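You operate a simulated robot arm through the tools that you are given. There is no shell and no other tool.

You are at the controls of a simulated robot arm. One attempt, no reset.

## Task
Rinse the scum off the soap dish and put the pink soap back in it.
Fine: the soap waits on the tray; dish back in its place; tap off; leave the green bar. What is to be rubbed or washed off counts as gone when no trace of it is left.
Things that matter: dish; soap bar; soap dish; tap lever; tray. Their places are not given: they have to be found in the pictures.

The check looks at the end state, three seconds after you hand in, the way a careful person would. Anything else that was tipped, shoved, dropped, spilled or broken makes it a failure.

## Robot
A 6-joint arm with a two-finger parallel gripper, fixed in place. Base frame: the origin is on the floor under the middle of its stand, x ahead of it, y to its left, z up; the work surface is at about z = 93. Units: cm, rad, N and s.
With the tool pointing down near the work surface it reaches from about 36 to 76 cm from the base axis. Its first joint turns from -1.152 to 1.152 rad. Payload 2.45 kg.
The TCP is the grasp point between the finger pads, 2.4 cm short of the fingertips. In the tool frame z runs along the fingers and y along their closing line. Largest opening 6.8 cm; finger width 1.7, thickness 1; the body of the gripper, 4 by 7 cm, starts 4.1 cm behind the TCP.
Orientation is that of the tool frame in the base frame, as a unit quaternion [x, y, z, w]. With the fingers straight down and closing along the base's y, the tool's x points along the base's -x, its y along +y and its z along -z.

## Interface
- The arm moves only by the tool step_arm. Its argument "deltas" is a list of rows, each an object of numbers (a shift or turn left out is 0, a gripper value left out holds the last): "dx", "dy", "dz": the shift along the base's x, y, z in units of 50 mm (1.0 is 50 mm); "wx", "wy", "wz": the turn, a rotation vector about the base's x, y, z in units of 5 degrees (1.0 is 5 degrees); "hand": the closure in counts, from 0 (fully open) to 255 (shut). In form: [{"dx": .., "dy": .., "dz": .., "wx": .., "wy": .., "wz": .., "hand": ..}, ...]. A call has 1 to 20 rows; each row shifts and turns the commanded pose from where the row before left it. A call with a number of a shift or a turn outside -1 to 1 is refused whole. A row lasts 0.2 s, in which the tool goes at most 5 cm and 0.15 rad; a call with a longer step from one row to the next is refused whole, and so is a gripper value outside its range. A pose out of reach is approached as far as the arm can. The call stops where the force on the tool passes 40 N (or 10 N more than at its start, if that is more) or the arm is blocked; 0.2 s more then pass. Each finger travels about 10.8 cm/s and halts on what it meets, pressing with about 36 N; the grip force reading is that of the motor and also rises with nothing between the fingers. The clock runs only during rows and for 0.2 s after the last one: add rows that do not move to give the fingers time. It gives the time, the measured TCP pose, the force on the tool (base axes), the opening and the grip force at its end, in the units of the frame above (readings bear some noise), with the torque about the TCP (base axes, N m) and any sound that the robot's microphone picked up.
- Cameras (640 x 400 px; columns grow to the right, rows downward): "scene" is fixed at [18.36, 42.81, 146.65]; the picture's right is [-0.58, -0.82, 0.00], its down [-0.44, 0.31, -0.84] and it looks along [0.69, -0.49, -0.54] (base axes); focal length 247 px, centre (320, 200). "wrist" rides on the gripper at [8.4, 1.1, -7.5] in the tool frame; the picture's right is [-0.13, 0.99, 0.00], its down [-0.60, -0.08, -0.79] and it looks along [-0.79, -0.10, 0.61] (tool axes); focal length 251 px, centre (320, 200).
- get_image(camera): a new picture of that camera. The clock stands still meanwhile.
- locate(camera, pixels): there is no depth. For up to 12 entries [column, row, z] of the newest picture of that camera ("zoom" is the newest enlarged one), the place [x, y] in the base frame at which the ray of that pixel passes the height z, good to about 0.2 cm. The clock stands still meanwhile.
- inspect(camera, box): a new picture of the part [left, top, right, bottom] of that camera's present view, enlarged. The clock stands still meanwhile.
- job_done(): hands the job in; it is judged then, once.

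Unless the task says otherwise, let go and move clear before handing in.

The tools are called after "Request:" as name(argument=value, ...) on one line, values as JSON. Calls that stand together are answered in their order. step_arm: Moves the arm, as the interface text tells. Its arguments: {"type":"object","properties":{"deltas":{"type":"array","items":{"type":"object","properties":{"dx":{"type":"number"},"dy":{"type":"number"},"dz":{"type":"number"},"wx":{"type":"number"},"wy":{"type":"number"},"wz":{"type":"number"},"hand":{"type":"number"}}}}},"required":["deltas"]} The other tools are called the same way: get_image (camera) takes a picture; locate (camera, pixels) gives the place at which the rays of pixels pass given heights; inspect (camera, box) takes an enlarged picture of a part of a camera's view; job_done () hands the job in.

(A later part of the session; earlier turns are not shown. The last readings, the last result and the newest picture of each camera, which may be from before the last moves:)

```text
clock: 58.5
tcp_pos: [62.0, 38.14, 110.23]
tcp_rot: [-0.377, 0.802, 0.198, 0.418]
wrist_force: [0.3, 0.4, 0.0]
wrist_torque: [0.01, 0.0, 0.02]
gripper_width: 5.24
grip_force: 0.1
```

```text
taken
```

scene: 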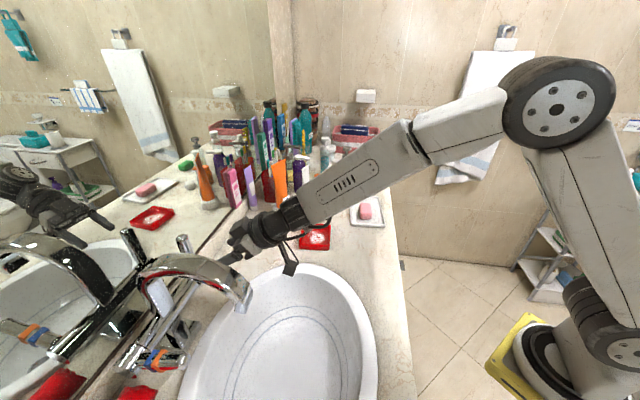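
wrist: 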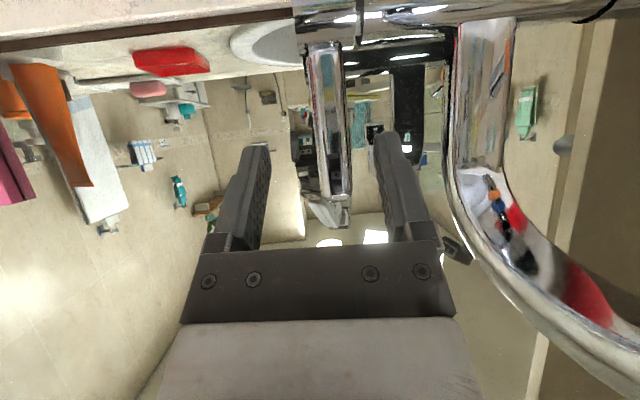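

The lever sits roughly 0.4 cm to one side of the tool plane; I'll correct and advance the remaining 6 cm.

Request:
step_arm(deltas=[{"dx": -0.054, "dy": 0.044}, {"dx": 0.26, "dy": 0.32}, {"dx": 0.26, "dy": 0.32}, {"dx": 0.26, "dy": 0.32}, {}])

Request:
get_image(camera="wrist")

Request:
inspect(camera="scene", box=[120, 200, 300, 320])

```text
clock: 59.7
tcp_pos: [65.85, 43.21, 110.42]
tcp_rot: [-0.378, 0.802, 0.198, 0.418]
wrist_force: [0.3, 0.0, -0.6]
wrist_torque: [0.03, -0.03, -0.04]
gripper_width: 5.21
grip_force: 0.1
```

```text
taken
```

wrist: 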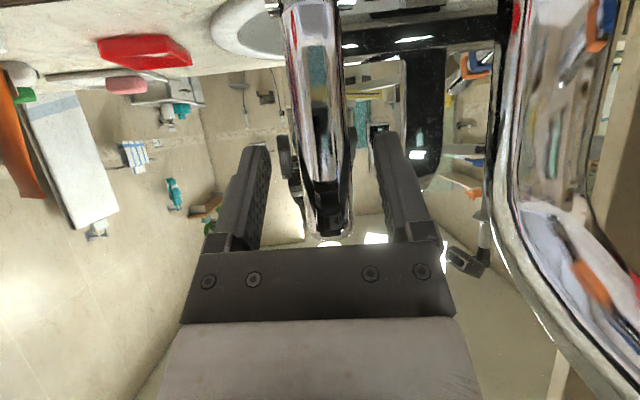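

```text
3.33 times, centred on (210, 260) of scene
```

zoom: 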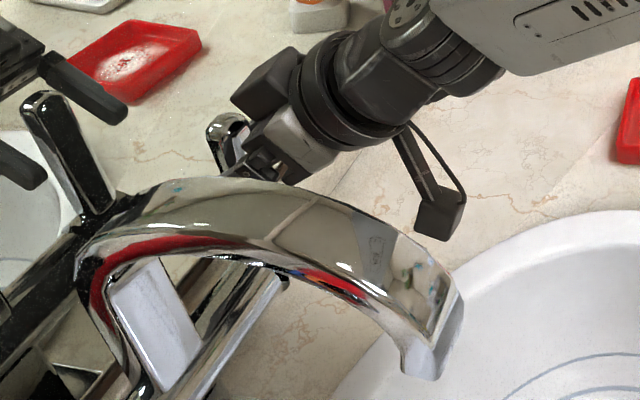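

The lever is between the pads (wrist (325,150)). I close on it.

Request:
step_arm(deltas=[{"hand": 150}, {"hand": 190}, {}, {}])

Request:
step_arm(deltas=[{"dx": -0.04, "dy": -0.05}, {"dx": -0.04, "dy": -0.05}, {}])

Request:
get_image(camera="wrist")

```text
clock: 60.7
tcp_pos: [65.63, 43.29, 110.39]
tcp_rot: [-0.38, 0.802, 0.198, 0.417]
wrist_force: [-14.6, 13.6, 0.3]
wrist_torque: [-0.69, -0.74, -0.64]
gripper_width: 2.51
grip_force: 41.1
```

```text
clock: 61.5
tcp_pos: [65.19, 42.8, 110.44]
tcp_rot: [-0.38, 0.802, 0.199, 0.417]
wrist_force: [-5.1, 23.0, -2.9]
wrist_torque: [0.4, -1.2, -0.7]
gripper_width: 2.56
grip_force: 41.4
```

```text
taken
```

wrist: 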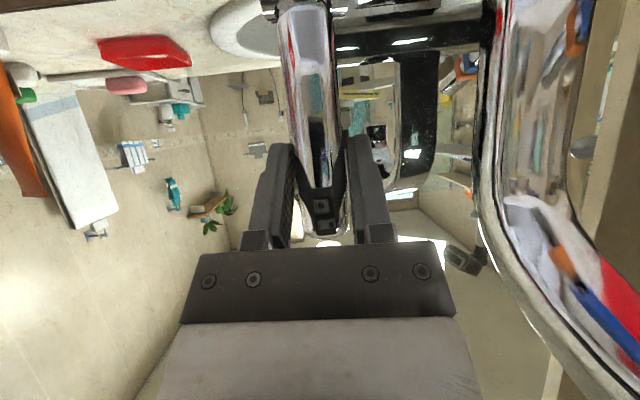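

It gives about 15 N along the pull, similar to the other lever's friction, and the lever seems to follow. I'll pull further forward along its arc.

Request:
step_arm(deltas=[{"dx": -0.06, "dy": -0.07, "dz": -0.01}, {"dx": -0.06, "dy": -0.07, "dz": -0.03}, {"dx": -0.06, "dy": -0.07, "dz": -0.04}, {}])

Request:
get_image(camera="wrist")

Request:
get_image(camera="scene")

```text
clock: 62.5
tcp_pos: [64.36, 41.55, 110.08]
tcp_rot: [-0.378, 0.802, 0.198, 0.417]
wrist_force: [-10.3, 11.3, 1.3]
wrist_torque: [0.03, -0.11, 0.07]
gripper_width: 2.94
grip_force: 7.7
```

```text
taken
```

wrist: 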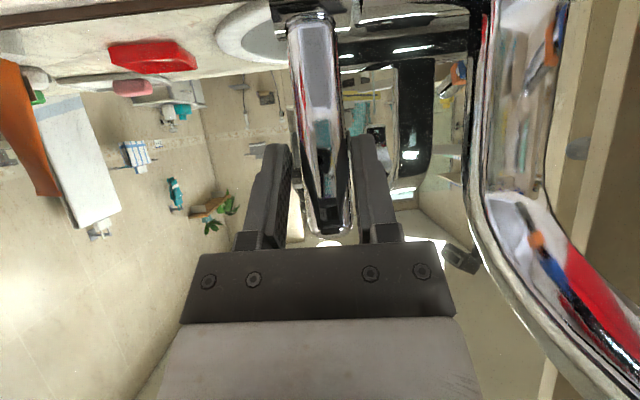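

```text
taken
```

scene: 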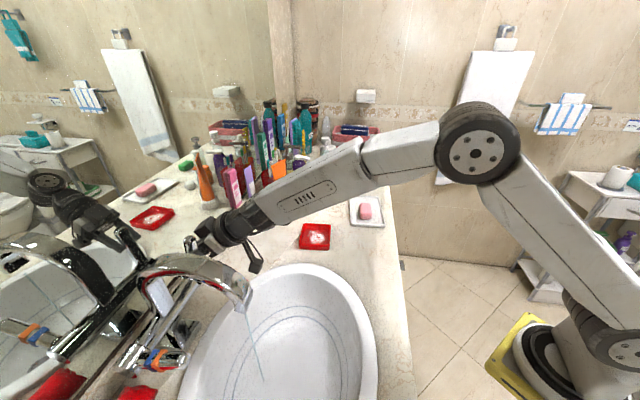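

Water is running: a thin stream falls from (247,310) to (262,380) in the scene. So this plain lever is the tap lever; I'll look at the stream more closely.

Request:
inspect(camera="scene", box=[160, 240, 380, 400])

Request:
inspect(camera="scene", box=[160, 215, 280, 305])

```text
2.50 times, centred on (270, 320) of scene
```

zoom: 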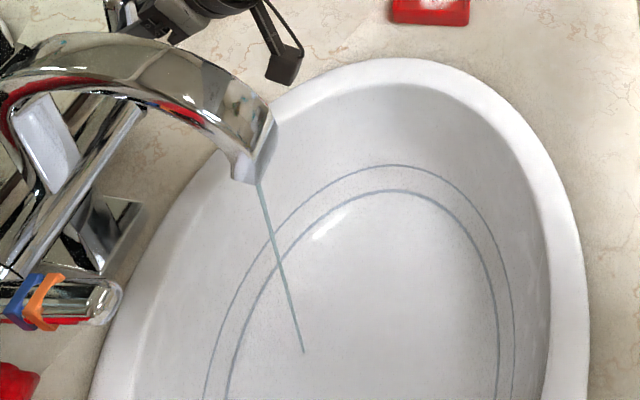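

```text
4.44 times, centred on (220, 260) of scene
```

zoom: 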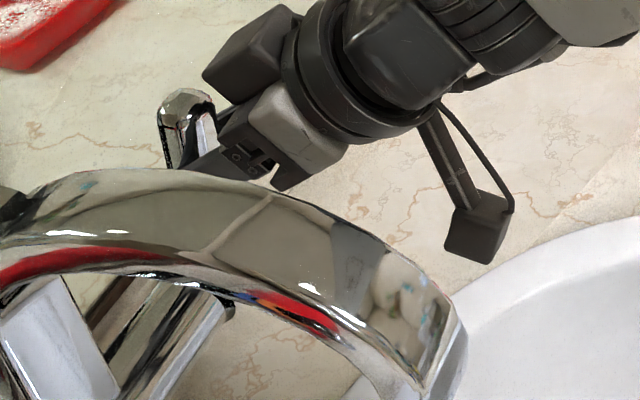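

The stream drops straight down at about (47,38.6) from z≈107 to the basin at z≈82. I'd like a stronger flow, so I'll let the fingers re-grip and pull the lever a bit further.

Request:
step_arm(deltas=[{"hand": 200}, {}])

Request:
step_arm(deltas=[{"dx": -0.06, "dy": -0.07, "dz": -0.05}, {"dx": -0.06, "dy": -0.07, "dz": -0.05}, {"dx": -0.06, "dy": -0.07, "dz": -0.06}, {}])

Request:
get_image(camera="wrist")

Request:
inspect(camera="scene", box=[160, 240, 380, 400])

```text
clock: 63.1
tcp_pos: [64.18, 41.74, 110.12]
tcp_rot: [-0.378, 0.802, 0.198, 0.417]
wrist_force: [-13.3, 10.6, 1.7]
wrist_torque: [-0.25, 0.06, 0.08]
gripper_width: 2.84
grip_force: 8.7
```

```text
clock: 64.1
tcp_pos: [63.43, 40.46, 109.28]
tcp_rot: [-0.379, 0.801, 0.199, 0.418]
wrist_force: [-13.0, 13.9, 3.2]
wrist_torque: [0.2, -0.11, 0.22]
gripper_width: 3.03
grip_force: 9.4
```

```text
taken
```

wrist: 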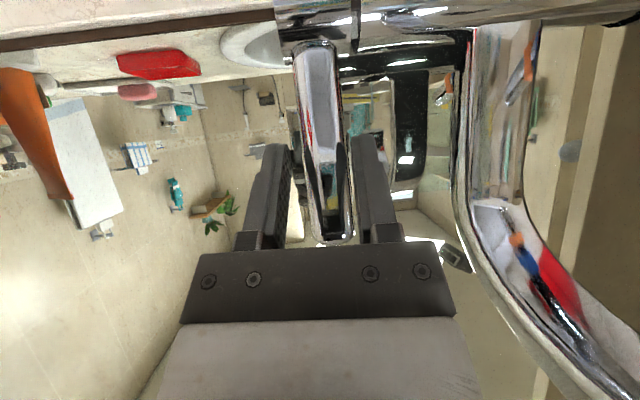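

```text
2.50 times, centred on (270, 320) of scene
```

zoom: 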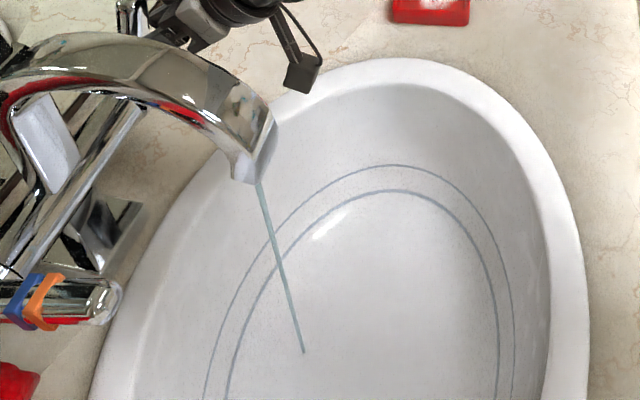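

The stream is a little stronger. I'll pull somewhat further for a moderate flow.

Request:
step_arm(deltas=[{"dx": -0.057, "dy": -0.07, "dz": -0.08}, {"dx": -0.057, "dy": -0.07, "dz": -0.08}, {"dx": -0.057, "dy": -0.07, "dz": -0.09}, {}])

Request:
get_image(camera="wrist")

Request:
inspect(camera="scene", box=[160, 240, 380, 400])

```text
clock: 65.1
tcp_pos: [62.86, 39.15, 108.03]
tcp_rot: [-0.376, 0.803, 0.197, 0.418]
wrist_force: [0.3, 1.7, 0.4]
wrist_torque: [-0.04, -0.05, -0.02]
gripper_width: 1.46
grip_force: 0.0
```

```text
taken
```

wrist: 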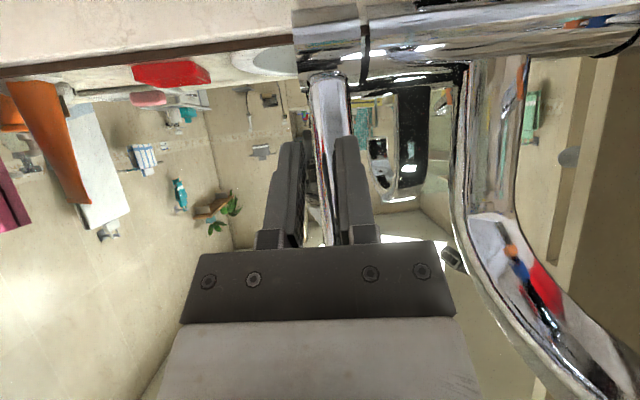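

```text
2.50 times, centred on (270, 320) of scene
```

zoom: 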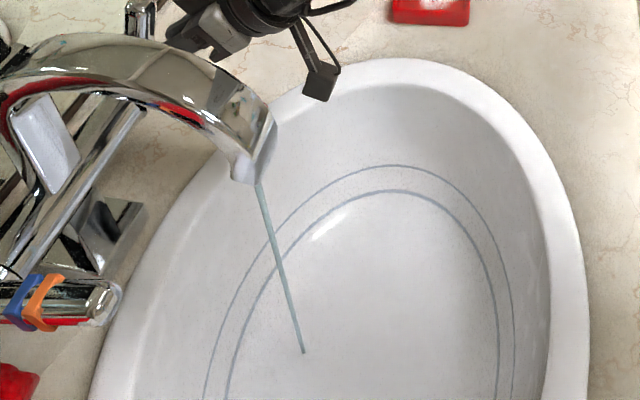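

The fingers slipped off the lever, which stays about 30 degrees open with a steady stream — enough for rinsing. I'll retreat, level the tool, and go over to the dish with the fingers set to close across its near wall.

Request:
step_arm(deltas=[{"dx": -0.3, "dy": -0.37}, {"dx": -0.5, "dy": -0.6}, {"dz": 0.35, "wx": -0.777, "wy": 0.63}, {"dz": 0.35, "wx": -0.777, "wy": 0.63}, {"dz": 0.35, "wx": -0.777, "wy": 0.63}, {"dz": 0.35, "wx": -0.777, "wy": 0.63}, {"dz": 0.35, "wx": -0.777, "wy": 0.63}, {"dz": 0.35, "wx": -0.777, "wy": 0.63}, {"dz": 0.35, "wx": -0.777, "wy": 0.63}, {"dz": 0.35, "wx": -0.777, "wy": 0.63}, {"dz": 0.35, "wx": -0.777, "wy": 0.63}, {"dz": 0.35, "wx": -0.777, "wy": 0.63}, {"dz": 0.35, "wx": -0.777, "wy": 0.63}])

Request:
get_image(camera="scene")

```text
clock: 67.9
tcp_pos: [58.87, 34.35, 127.14]
tcp_rot: [-0.427, 0.904, -0.004, 0.001]
wrist_force: [0.1, 0.0, 0.6]
wrist_torque: [0.0, 0.0, 0.03]
gripper_width: 1.48
grip_force: 0.1
```

```text
taken
```

scene: 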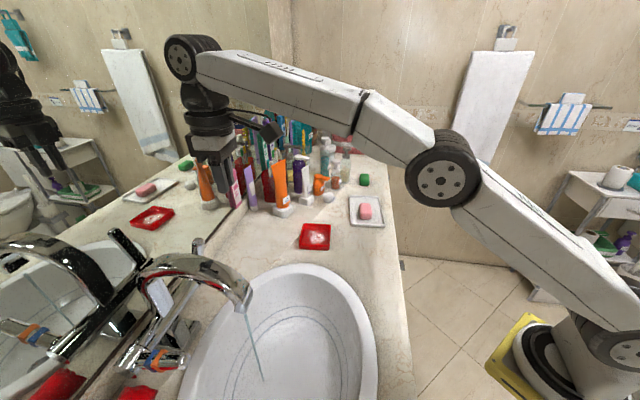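

The stream keeps running into the basin. Now I turn the tool 90 degrees and travel to above the dish's near wall.

Request:
step_arm(deltas=[{"dx": 0.0748, "dy": -0.3156, "dz": -0.15, "wz": -0.997, "hand": 120}, {"dx": 0.0748, "dy": -0.3156, "dz": -0.15, "wz": -0.997}, {"dx": 0.0748, "dy": -0.3156, "dz": -0.15, "wz": -0.997}, {"dx": 0.0748, "dy": -0.3156, "dz": -0.15, "wz": -0.997}, {"dx": 0.0748, "dy": -0.3156, "dz": -0.15, "wz": -0.997}, {"dx": 0.0748, "dy": -0.3156, "dz": -0.15, "wz": -0.997}, {"dx": 0.0748, "dy": -0.3156, "dz": -0.15, "wz": -0.997}, {"dx": 0.0748, "dy": -0.3156, "dz": -0.15, "wz": -0.997}, {"dx": 0.0748, "dy": -0.3156, "dz": -0.15, "wz": -0.997}, {"dx": 0.0748, "dy": -0.3156, "dz": -0.15, "wz": -0.997}, {"dx": 0.0748, "dy": -0.3156, "dz": -0.15, "wz": -0.997}, {"dx": 0.0748, "dy": -0.3156, "dz": -0.15, "wz": -0.997}, {"dx": 0.0748, "dy": -0.3156, "dz": -0.15, "wz": -0.997}, {"dx": 0.0748, "dy": -0.3156, "dz": -0.15, "wz": -0.997}, {"dx": 0.0748, "dy": -0.3156, "dz": -0.15, "wz": -0.997}, {"dx": 0.0748, "dy": -0.3156, "dz": -0.15, "wz": -0.997}, {"dx": 0.0748, "dy": -0.3156, "dz": -0.15, "wz": -0.997}, {"dx": 0.0748, "dy": -0.3156, "dz": -0.15, "wz": -0.997}])

Request:
get_image(camera="wrist")

Request:
inspect(camera="scene", box=[270, 150, 400, 260])

```text
clock: 71.7
tcp_pos: [65.53, 6.04, 113.78]
tcp_rot: [0.337, 0.942, -0.004, 0.0]
wrist_force: [-0.3, 0.0, 0.9]
wrist_torque: [0.02, 0.0, -0.03]
gripper_width: 3.59
grip_force: 0.1
```

```text
taken
```

wrist: 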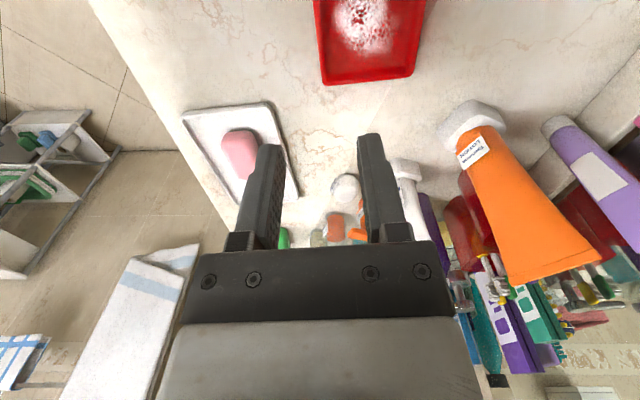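

```text
3.64 times, centred on (335, 205) of scene
```

zoom: 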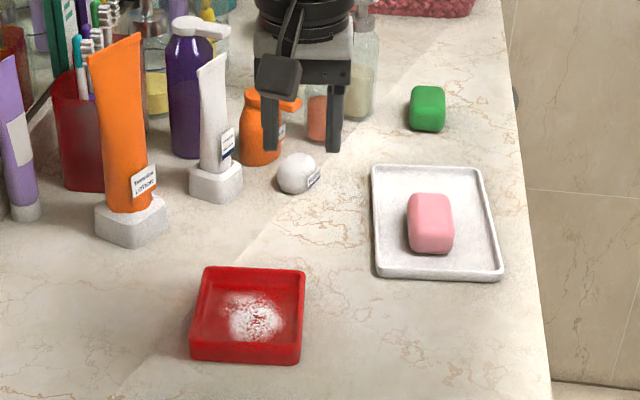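

The dish's near wall (left edge at wrist col ~318) lies under the tool. I'll zoom in and locate this wall precisely.

Request:
inspect(camera="wrist", box=[290, 0, 450, 100])

Request:
locate(camera="wrist", pixels=[[314, 5, 95.5], [318, 40, 95.5], [322, 80, 95.5], [321, 5, 95.5], [325, 40, 95.5], [415, 75, 95.5], [426, 5, 95.5]])

```text
4.00 times, centred on (370, 50) of wrist
```

zoom: 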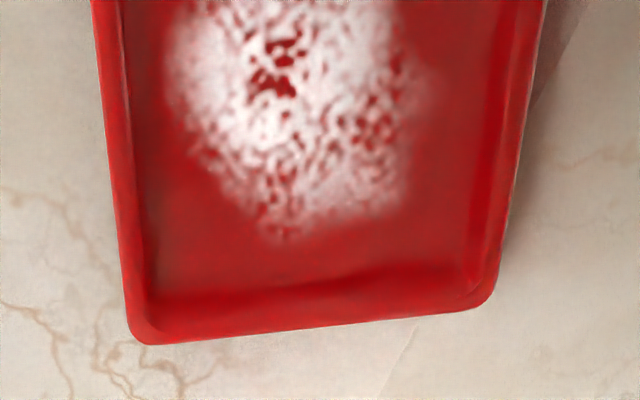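

```text
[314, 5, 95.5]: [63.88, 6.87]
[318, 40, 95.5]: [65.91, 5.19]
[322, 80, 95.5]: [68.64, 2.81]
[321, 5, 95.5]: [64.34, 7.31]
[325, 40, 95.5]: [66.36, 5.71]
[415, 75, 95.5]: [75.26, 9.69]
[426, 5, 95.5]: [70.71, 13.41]
```

The wall's midline is about (65.7,5.8) and the tool is within 1 mm of it. I'll lower to just above the rim and verify.

Request:
step_arm(deltas=[{"dx": 0.02, "dy": -0.035, "dz": -0.9}, {"dz": -0.9}, {"dz": -0.7}, {}])

Request:
get_image(camera="wrist")

Request:
inspect(camera="scene", box=[280, 180, 370, 260])

```text
clock: 72.7
tcp_pos: [65.68, 6.0, 101.02]
tcp_rot: [0.336, 0.942, -0.004, -0.001]
wrist_force: [-1.1, -0.4, 1.2]
wrist_torque: [0.0, 0.01, 0.01]
gripper_width: 3.61
grip_force: 0.0
```

```text
taken
```

wrist: 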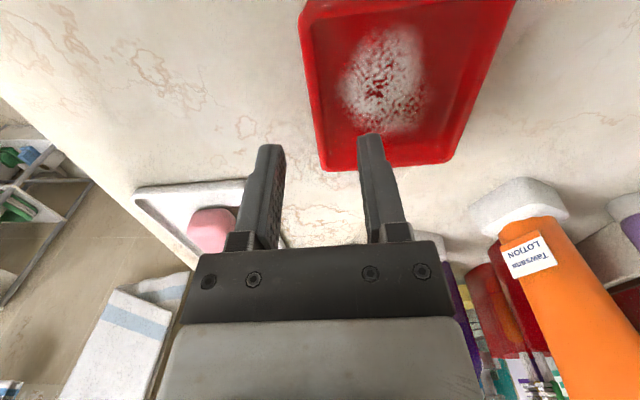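

```text
5.00 times, centred on (325, 220) of scene
```

zoom: 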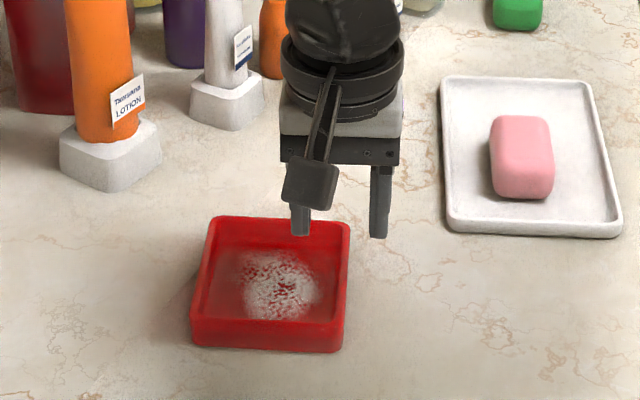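

The fingers straddle the wall. I'll lower to grip depth (fingertips about 0.3 cm above the dish floor).

Request:
step_arm(deltas=[{"dz": -0.4}, {"dz": -0.3}, {"dz": -0.18}, {}])

Request:
get_image(camera="wrist")

Request:
inspect(camera="scene", box=[280, 190, 370, 260])

```text
clock: 73.7
tcp_pos: [65.62, 5.8, 96.83]
tcp_rot: [0.335, 0.942, -0.003, -0.001]
wrist_force: [-0.8, 0.2, 0.1]
wrist_torque: [0.0, -0.01, 0.0]
gripper_width: 3.59
grip_force: 0.0
```

```text
taken
```

wrist: 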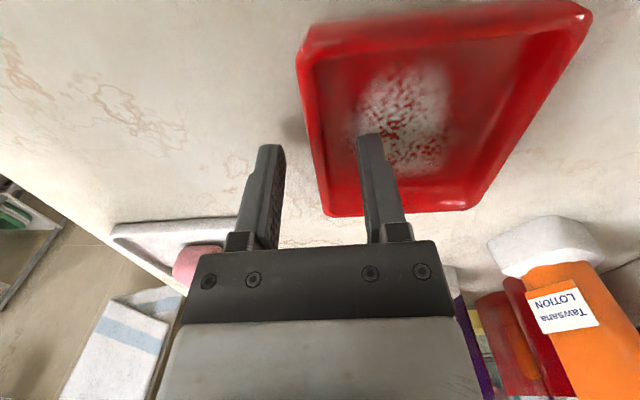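

```text
5.71 times, centred on (325, 225) of scene
```

zoom: 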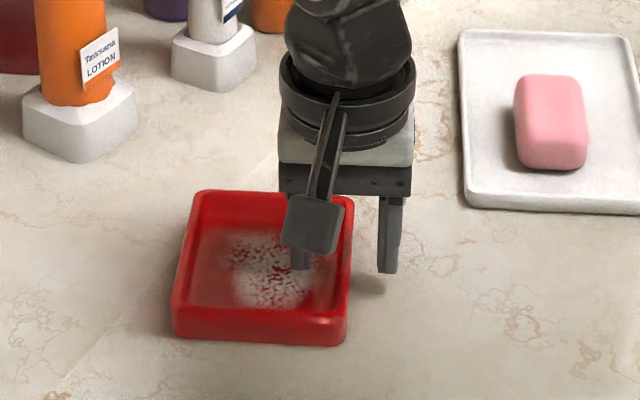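

Placement is good; I go 0.25 cm lower for more overlap and close on the wall.

Request:
step_arm(deltas=[{"dz": -0.05}, {"hand": 190}, {"hand": 255}, {}, {}])

Request:
get_image(camera="wrist")

Request:
inspect(camera="scene", box=[280, 190, 370, 260])

```text
clock: 74.9
tcp_pos: [65.52, 5.79, 96.61]
tcp_rot: [0.336, 0.942, -0.003, -0.001]
wrist_force: [0.2, 0.9, 0.0]
wrist_torque: [0.1, -0.02, -0.1]
gripper_width: 0.58
grip_force: 28.4
```

```text
taken
```

wrist: 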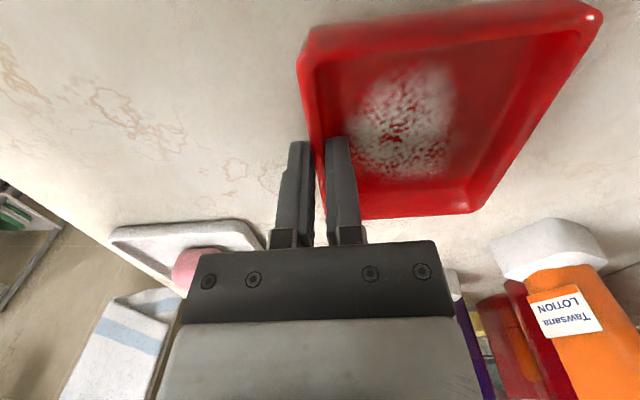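

```text
5.71 times, centred on (325, 225) of scene
```

zoom: 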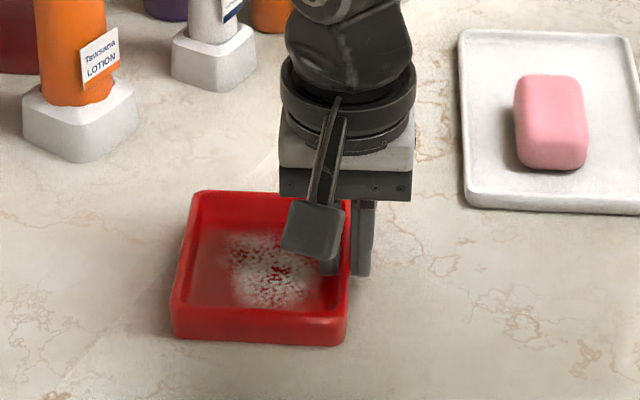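

The wall is held at 0.58 cm with 28 N and the dish hasn't shifted. I'll lift gently and check the hold.

Request:
step_arm(deltas=[{"dz": 0.1}, {"dz": 0.2}, {"dz": 0.4}, {"dz": 0.5}, {}])

Request:
get_image(camera="wrist")

Request:
inspect(camera="scene", box=[270, 160, 390, 260])

```text
clock: 76.1
tcp_pos: [65.47, 5.72, 102.6]
tcp_rot: [0.335, 0.942, -0.004, -0.001]
wrist_force: [0.0, -0.4, -2.8]
wrist_torque: [-0.06, 0.07, -0.01]
gripper_width: 0.57
grip_force: 27.7
```

```text
taken
```

wrist: 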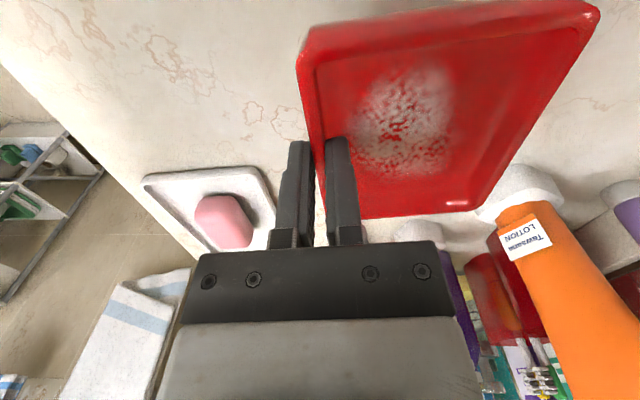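

```text
4.00 times, centred on (330, 210) of scene
```

zoom: 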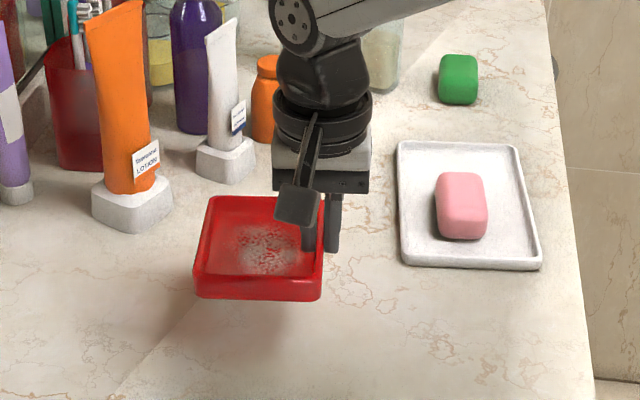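

The dish hangs level in the grip at 2.8 N of load. I'll raise it more and carry it to a point in front of the tap over the basin.

Request:
step_arm(deltas=[{"dz": 0.6}, {"dz": 0.7}, {"dz": 0.6}, {"dx": -0.5824, "dy": 0.392}, {"dx": -0.5824, "dy": 0.392}, {"dx": -0.5824, "dy": 0.392}, {"dx": -0.5824, "dy": 0.392}, {"dx": -0.5824, "dy": 0.392}, {"dx": -0.5824, "dy": 0.392}, {"dx": -0.5824, "dy": 0.392}, {"dx": -0.5824, "dy": 0.392}, {"dx": -0.5824, "dy": 0.392}, {"dx": -0.5824, "dy": 0.392}, {}])

Request:
get_image(camera="wrist")

Request:
get_image(camera="scene")

```text
clock: 79.1
tcp_pos: [36.17, 25.29, 112.32]
tcp_rot: [0.336, 0.942, -0.003, -0.002]
wrist_force: [-0.4, 0.1, -3.1]
wrist_torque: [-0.1, 0.0, 0.01]
gripper_width: 0.54
grip_force: 28.3
```

```text
taken
```

wrist: 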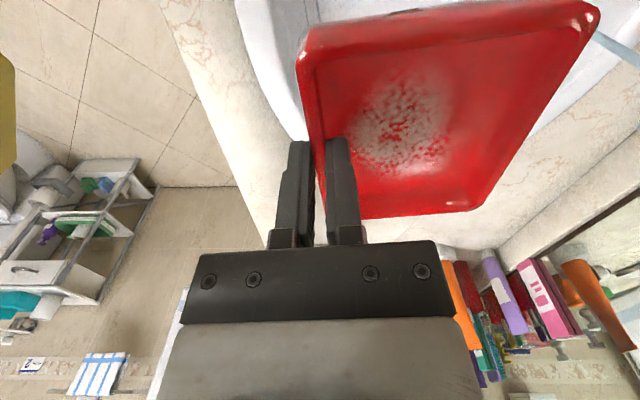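

```text
taken
```

scene: 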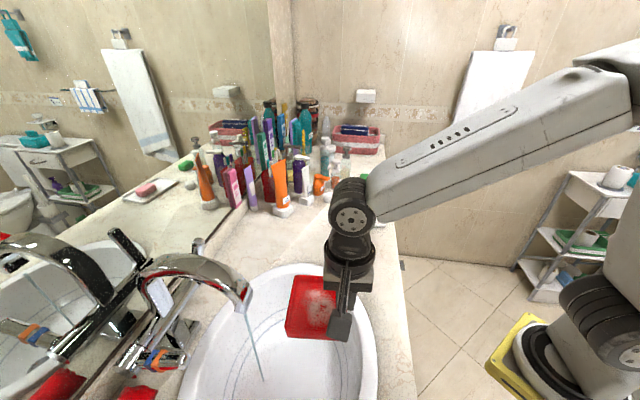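

The dish is over the basin, level, in line with the stream. I'll tilt it 40 degrees so its far edge rises and the gripper leans away from the spout.

Request:
step_arm(deltas=[{"wx": 0.777, "wy": -0.63}, {"wx": 0.777, "wy": -0.63}, {"wx": 0.777, "wy": -0.63}, {"wx": 0.777, "wy": -0.63}, {"wx": 0.777, "wy": -0.63}, {"wx": 0.777, "wy": -0.63}, {"wx": 0.777, "wy": -0.63}, {"wx": 0.777, "wy": -0.63}, {}])

Request:
get_image(camera="wrist")

Request:
get_image(camera="scene")

```text
clock: 81.1
tcp_pos: [36.36, 25.36, 112.19]
tcp_rot: [0.317, 0.886, 0.32, 0.113]
wrist_force: [0.1, 0.8, -2.0]
wrist_torque: [-0.11, 0.07, -0.01]
gripper_width: 0.57
grip_force: 28.7
```

```text
taken
```

wrist: 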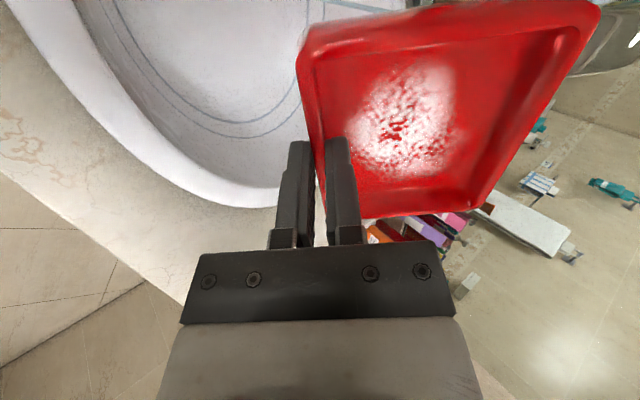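

```text
taken
```

scene: 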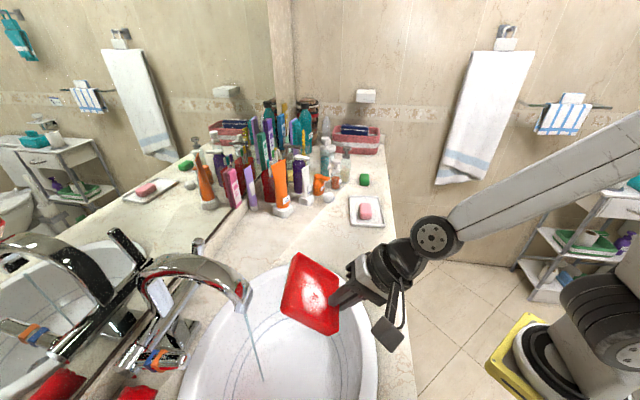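

The dish faces up towards the camera side with the scum visible. I'll lower it to below spout height and advance it partway towards the stream.

Request:
step_arm(deltas=[{"dz": -0.65}, {"dz": -0.65}, {"dz": -0.65}, {"dz": -0.65}, {"dx": 0.3, "dy": 0.375}, {"dx": 0.3, "dy": 0.375}, {"dx": 0.2, "dy": 0.25}, {}])

Request:
get_image(camera="wrist")

Request:
get_image(camera="scene")

Request:
inspect(camera="scene", box=[200, 250, 360, 370])

```text
clock: 82.9
tcp_pos: [40.36, 30.52, 100.35]
tcp_rot: [0.315, 0.886, 0.32, 0.112]
wrist_force: [0.3, 0.4, -1.8]
wrist_torque: [-0.12, 0.06, -0.01]
gripper_width: 0.56
grip_force: 28.1
out of reach, approached as far as the arm can: row 1, 2
```

```text
taken
```

wrist: 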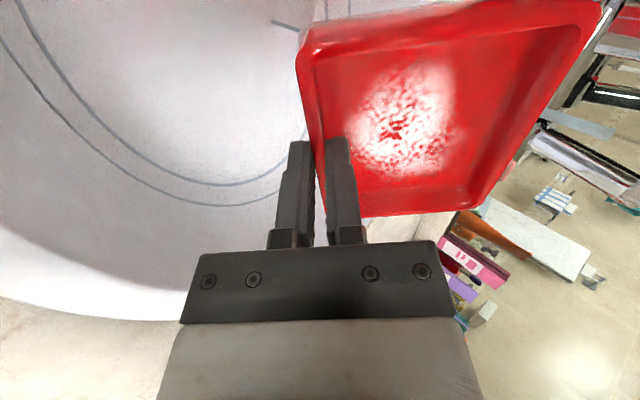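

```text
taken
```

scene: 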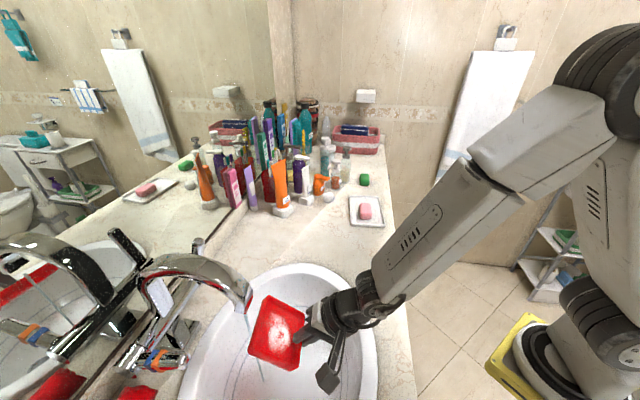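

```text
3.33 times, centred on (280, 310) of scene
```

zoom: 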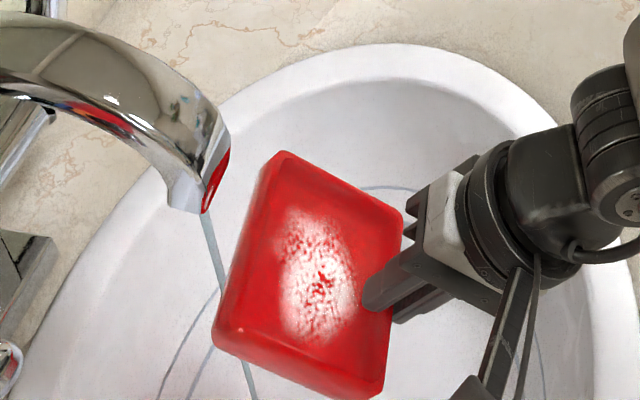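

Two rows were reported too close to the base, but the dish is now just short of the stream (zoom (215,300)). I'll lower a bit more and advance until the stream meets the scum.

Request:
step_arm(deltas=[{"dz": -0.3}, {"dz": -0.25}, {"dx": 0.2, "dy": 0.24}, {"dx": 0.2, "dy": 0.24}, {"dx": 0.2, "dy": 0.24}, {}])

Request:
get_image(camera="wrist")

Request:
inspect(camera="scene", box=[200, 250, 360, 370])

```text
clock: 84.3
tcp_pos: [43.77, 33.75, 97.79]
tcp_rot: [0.317, 0.886, 0.32, 0.112]
wrist_force: [1.4, 0.8, -1.6]
wrist_torque: [-0.06, 0.06, 0.02]
gripper_width: 0.56
grip_force: 28.7
out of reach, approached as far as the arm can: row 1, 2
```

```text
taken
```

wrist: 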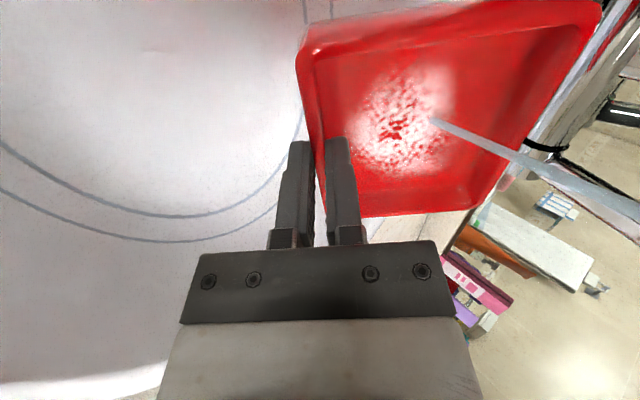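

```text
3.33 times, centred on (280, 310) of scene
```

zoom: 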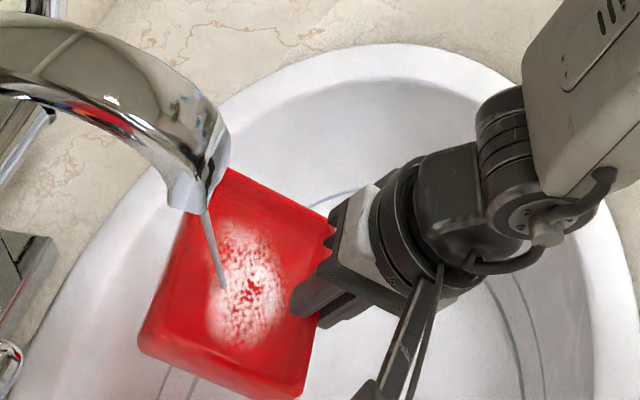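

The stream now strikes the dish floor at wrist (435,122), the right edge of the scum patch (cols 345–455, rows 65–175). I'll hold for a second to see how it cleans.

Request:
step_arm(deltas=[{}, {}, {}, {}, {}])

Request:
inspect(camera="wrist", box=[290, 0, 610, 220])

```text
clock: 85.5
tcp_pos: [43.82, 33.57, 97.68]
tcp_rot: [0.316, 0.886, 0.319, 0.113]
wrist_force: [0.3, -0.5, -2.8]
wrist_torque: [-0.08, 0.07, 0.0]
gripper_width: 0.56
grip_force: 28.3
```

```text
1.82 times, centred on (450, 110) of wrist
```

zoom: 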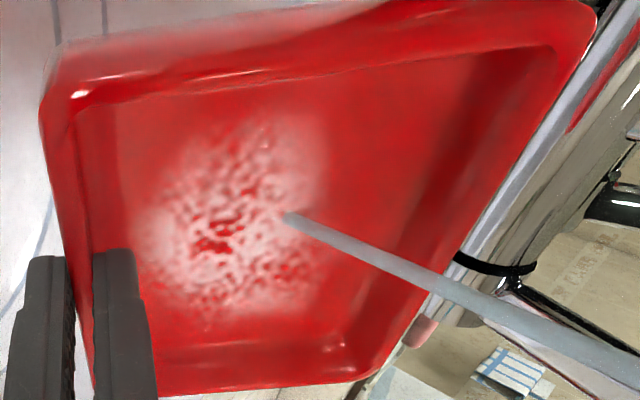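

The patch around the stream is fading somewhat. I'll sweep the dish slowly so that the stream crosses the patch, first moving it towards the tap.

Request:
step_arm(deltas=[{"dx": 0.05, "dy": 0.062}, {}, {}, {"dx": 0.05, "dy": 0.062}, {}, {}, {"dx": 0.05, "dy": 0.062}, {}, {}, {}])

Request:
inspect(camera="wrist", box=[290, 0, 610, 220])

Request:
inspect(camera="scene", box=[200, 250, 360, 370])

```text
clock: 87.7
tcp_pos: [44.55, 34.58, 97.66]
tcp_rot: [0.316, 0.886, 0.319, 0.112]
wrist_force: [0.0, -0.1, -1.9]
wrist_torque: [-0.04, 0.05, 0.03]
gripper_width: 0.5
grip_force: 28.5
```

```text
1.82 times, centred on (450, 110) of wrist
```

zoom: 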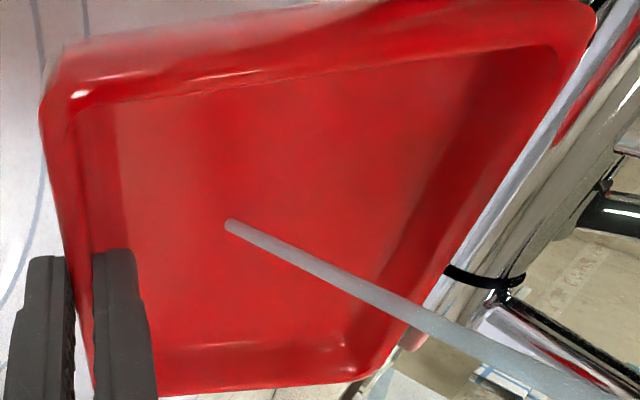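

```text
3.33 times, centred on (280, 310) of scene
```

zoom: 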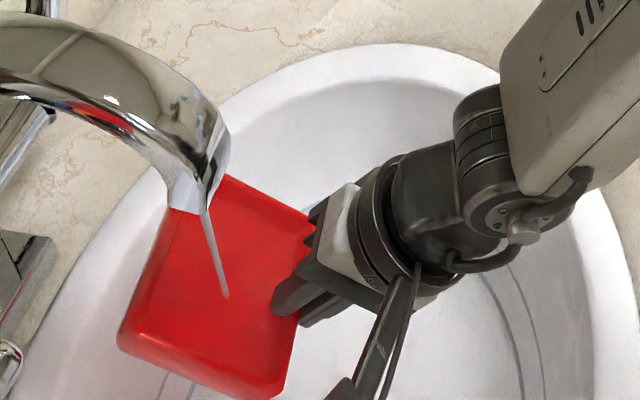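

The scum looks gone after that pass. To leave no trace I'll keep rinsing with a sweep sideways and a bit closer to the gripper.

Request:
step_arm(deltas=[{"dx": 0.12, "dy": -0.095}, {}, {"dx": 0.12, "dy": -0.095}, {}, {}, {"dx": -0.12, "dy": 0.095}, {"dx": -0.12, "dy": 0.095}, {}, {"dx": -0.12, "dy": 0.095}, {}, {"dx": -0.12, "dy": 0.095}, {}, {}, {"dx": 0.12, "dy": -0.095}, {"dx": 0.12, "dy": -0.095}, {"dx": 0.06, "dy": 0.075}, {}, {"dx": 0.06, "dy": 0.075}, {}, {}])

Request:
inspect(camera="wrist", box=[290, 0, 610, 220])

Request:
inspect(camera="scene", box=[200, 250, 360, 370])

```text
clock: 91.9
tcp_pos: [45.54, 35.22, 98.01]
tcp_rot: [0.317, 0.886, 0.32, 0.113]
wrist_force: [-1.1, 0.0, -2.1]
wrist_torque: [-0.08, 0.06, 0.02]
gripper_width: 0.53
grip_force: 28.1
out of reach, approached as far as the arm can: row 11
```

```text
1.82 times, centred on (450, 110) of wrist
```

zoom: 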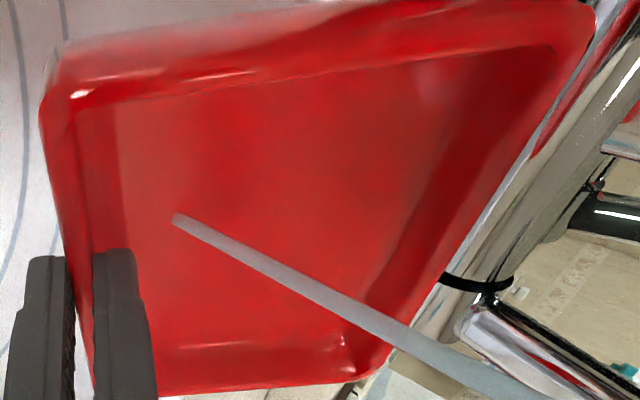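

```text
3.33 times, centred on (280, 310) of scene
```

zoom: 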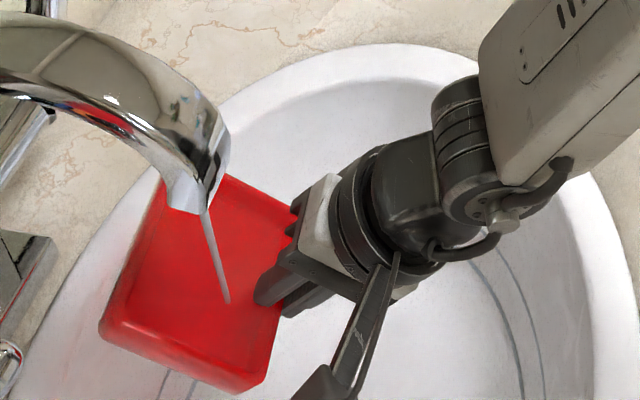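

The dish floor shows plain red everywhere. I'll draw it back out of the stream and inspect it closely for any trace.

Request:
step_arm(deltas=[{"dx": -0.2, "dy": -0.25}, {"dx": -0.2, "dy": -0.25, "dz": 0.1}, {"dx": -0.2, "dy": -0.25, "dz": 0.3}, {"dx": -0.2, "dy": -0.25, "dz": 0.4}, {"dx": -0.1, "dy": -0.12, "dz": 0.5}, {"dz": 0.5}, {}])

Request:
inspect(camera="wrist", box=[290, 0, 610, 220])

Request:
inspect(camera="scene", box=[240, 240, 360, 340])

Request:
get_image(camera="scene")

```text
clock: 93.5
tcp_pos: [40.88, 29.25, 106.76]
tcp_rot: [0.317, 0.888, 0.314, 0.111]
wrist_force: [-11.9, -21.7, -15.8]
wrist_torque: [-0.47, 0.4, -0.13]
gripper_width: 0.54
grip_force: 28.4
```

```text
1.82 times, centred on (450, 110) of wrist
```

zoom: 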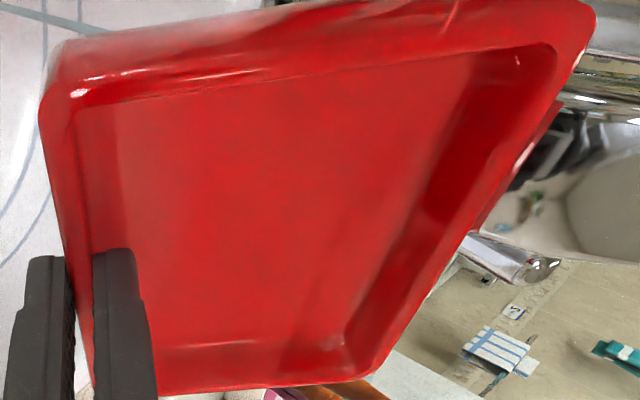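

```text
4.00 times, centred on (300, 290) of scene
```

zoom: 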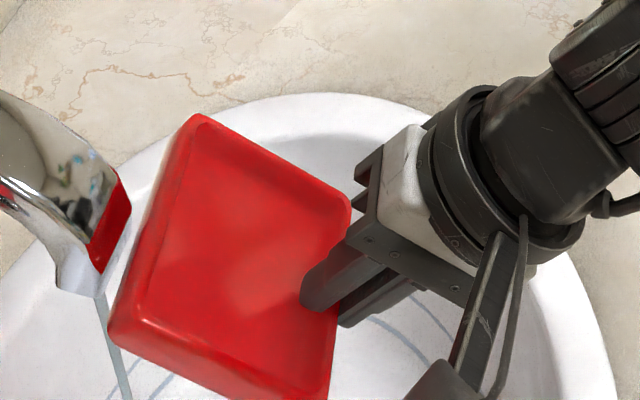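

```text
taken
```

scene: 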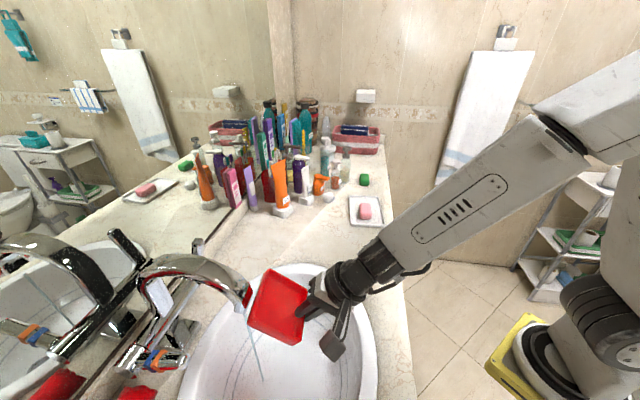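

The dish floor is clean, but the reading shows about 24 N pushing back and down: the dish's far rim is touching the spout's lip. I'll ease down and straight back before anything else.

Request:
step_arm(deltas=[{"dz": -0.2}, {"dx": -0.1, "dy": -0.12, "dz": -0.1}, {"dx": -0.15, "dy": -0.19}, {"dx": -0.15, "dy": -0.19, "dz": 0.1}, {}])

Request:
get_image(camera="scene")

Request:
get_image(camera="wrist")

```text
clock: 94.7
tcp_pos: [39.15, 27.1, 106.12]
tcp_rot: [0.315, 0.887, 0.319, 0.113]
wrist_force: [0.5, -0.3, -1.8]
wrist_torque: [-0.08, 0.08, 0.04]
gripper_width: 0.56
grip_force: 27.9
```

```text
taken
```

scene: 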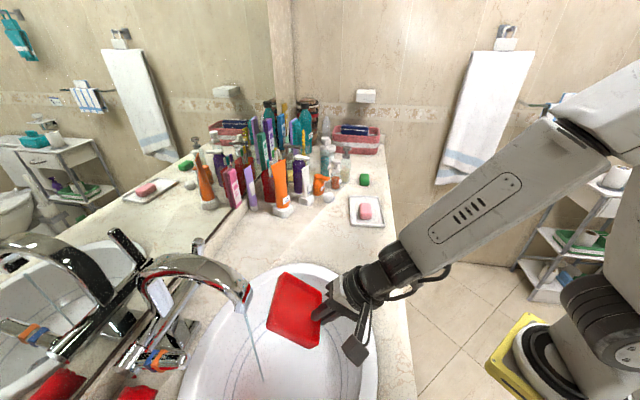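

```text
taken
```

wrist: 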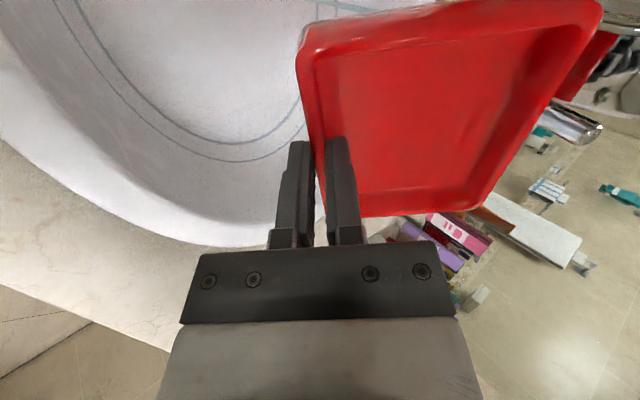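

Free again, and the dish hasn't shifted in the grip. I'll inspect its inside enlarged from both cameras.

Request:
inspect(camera="wrist", box=[310, 30, 570, 210])

Request:
inspect(camera="scene", box=[255, 265, 335, 355])

```text
2.22 times, centred on (440, 120) of wrist
```

zoom: 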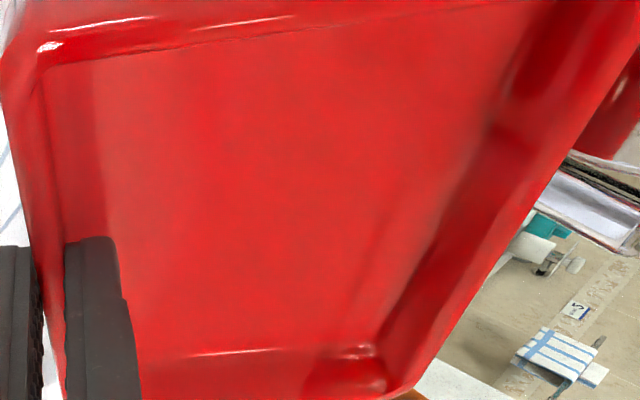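

```text
4.44 times, centred on (295, 310) of scene
```

zoom: 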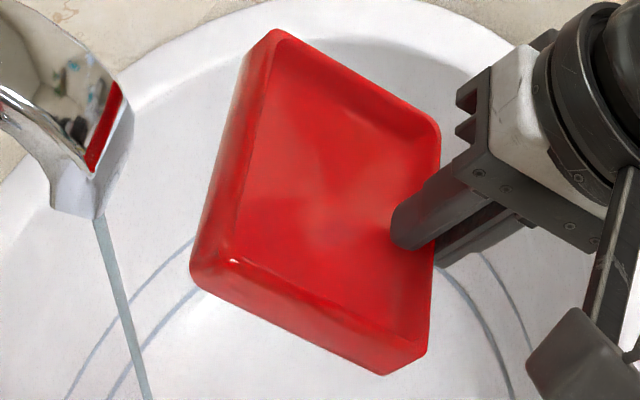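

The inside is uniformly red from both views. Before carrying it over the counter I'll tip it steeper for a moment so that any water runs off into the basin.

Request:
step_arm(deltas=[{"wx": 0.777, "wy": -0.63, "dz": 0.1}, {"wx": 0.777, "wy": -0.63, "dz": 0.1}, {"wx": 0.777, "wy": -0.63}, {"wx": 0.777, "wy": -0.63}, {"wx": 0.777, "wy": -0.63}, {}, {}, {}])

Request:
get_image(camera="scene")

```text
clock: 96.5
tcp_pos: [40.25, 27.75, 106.95]
tcp_rot: [0.282, 0.797, 0.505, 0.175]
wrist_force: [0.7, 0.5, -1.9]
wrist_torque: [-0.08, 0.04, -0.02]
gripper_width: 0.54
grip_force: 28.5
out of reach, approached as far as the arm can: row 4, 5
```

```text
taken
```

scene: 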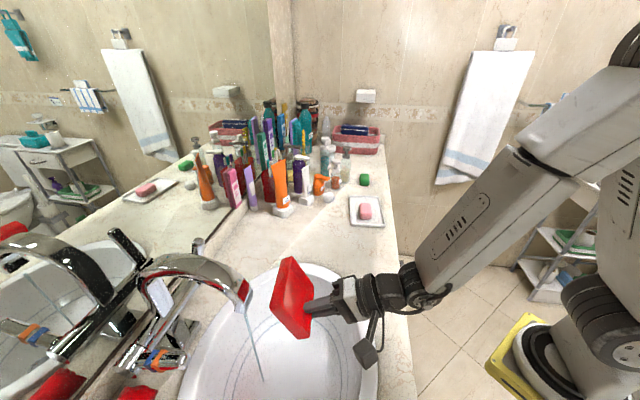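

It is tipped to about 65 degrees over the basin with nothing dripping outside. I'll level it again and check the pose.

Request:
step_arm(deltas=[{"wx": -0.777, "wy": 0.63, "dz": 0.1}, {"wx": -0.777, "wy": 0.63, "dz": 0.1}, {"wx": -0.777, "wy": 0.63, "dz": 0.1}, {"wx": -0.777, "wy": 0.63, "dz": 0.1}, {"wx": -0.777, "wy": 0.63, "dz": 0.1}, {"wx": -0.777, "wy": 0.63, "dz": 0.1}, {"wx": -0.777, "wy": 0.63, "dz": 0.1}, {"wx": -0.777, "wy": 0.63, "dz": 0.1}, {"wx": -0.777, "wy": 0.63, "dz": 0.1}, {"wx": -0.777, "wy": 0.63, "dz": 0.1}, {"wx": -0.777, "wy": 0.63, "dz": 0.1}, {"wx": -0.777, "wy": 0.63, "dz": 0.1}, {"wx": -0.777, "wy": 0.63, "dz": 0.1}, {}])

Request:
get_image(camera="wrist")

Request:
get_image(camera="scene")

```text
clock: 99.5
tcp_pos: [39.83, 28.21, 113.17]
tcp_rot: [0.335, 0.942, 0.035, -0.002]
wrist_force: [0.7, 1.0, -2.2]
wrist_torque: [-0.08, 0.09, 0.03]
gripper_width: 0.57
grip_force: 28.9
out of reach, approached as far as the arm can: row 6
```

```text
taken
```

wrist: 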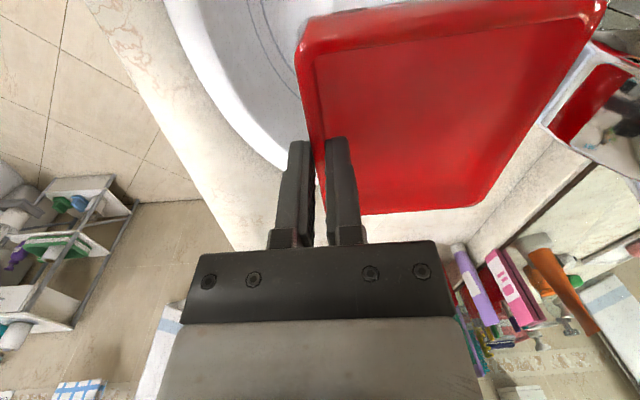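

```text
taken
```

scene: 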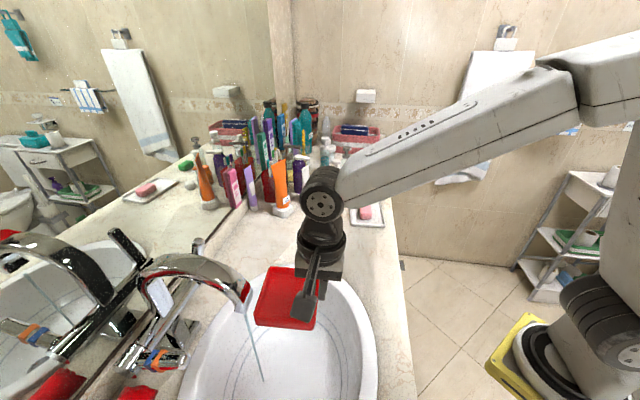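

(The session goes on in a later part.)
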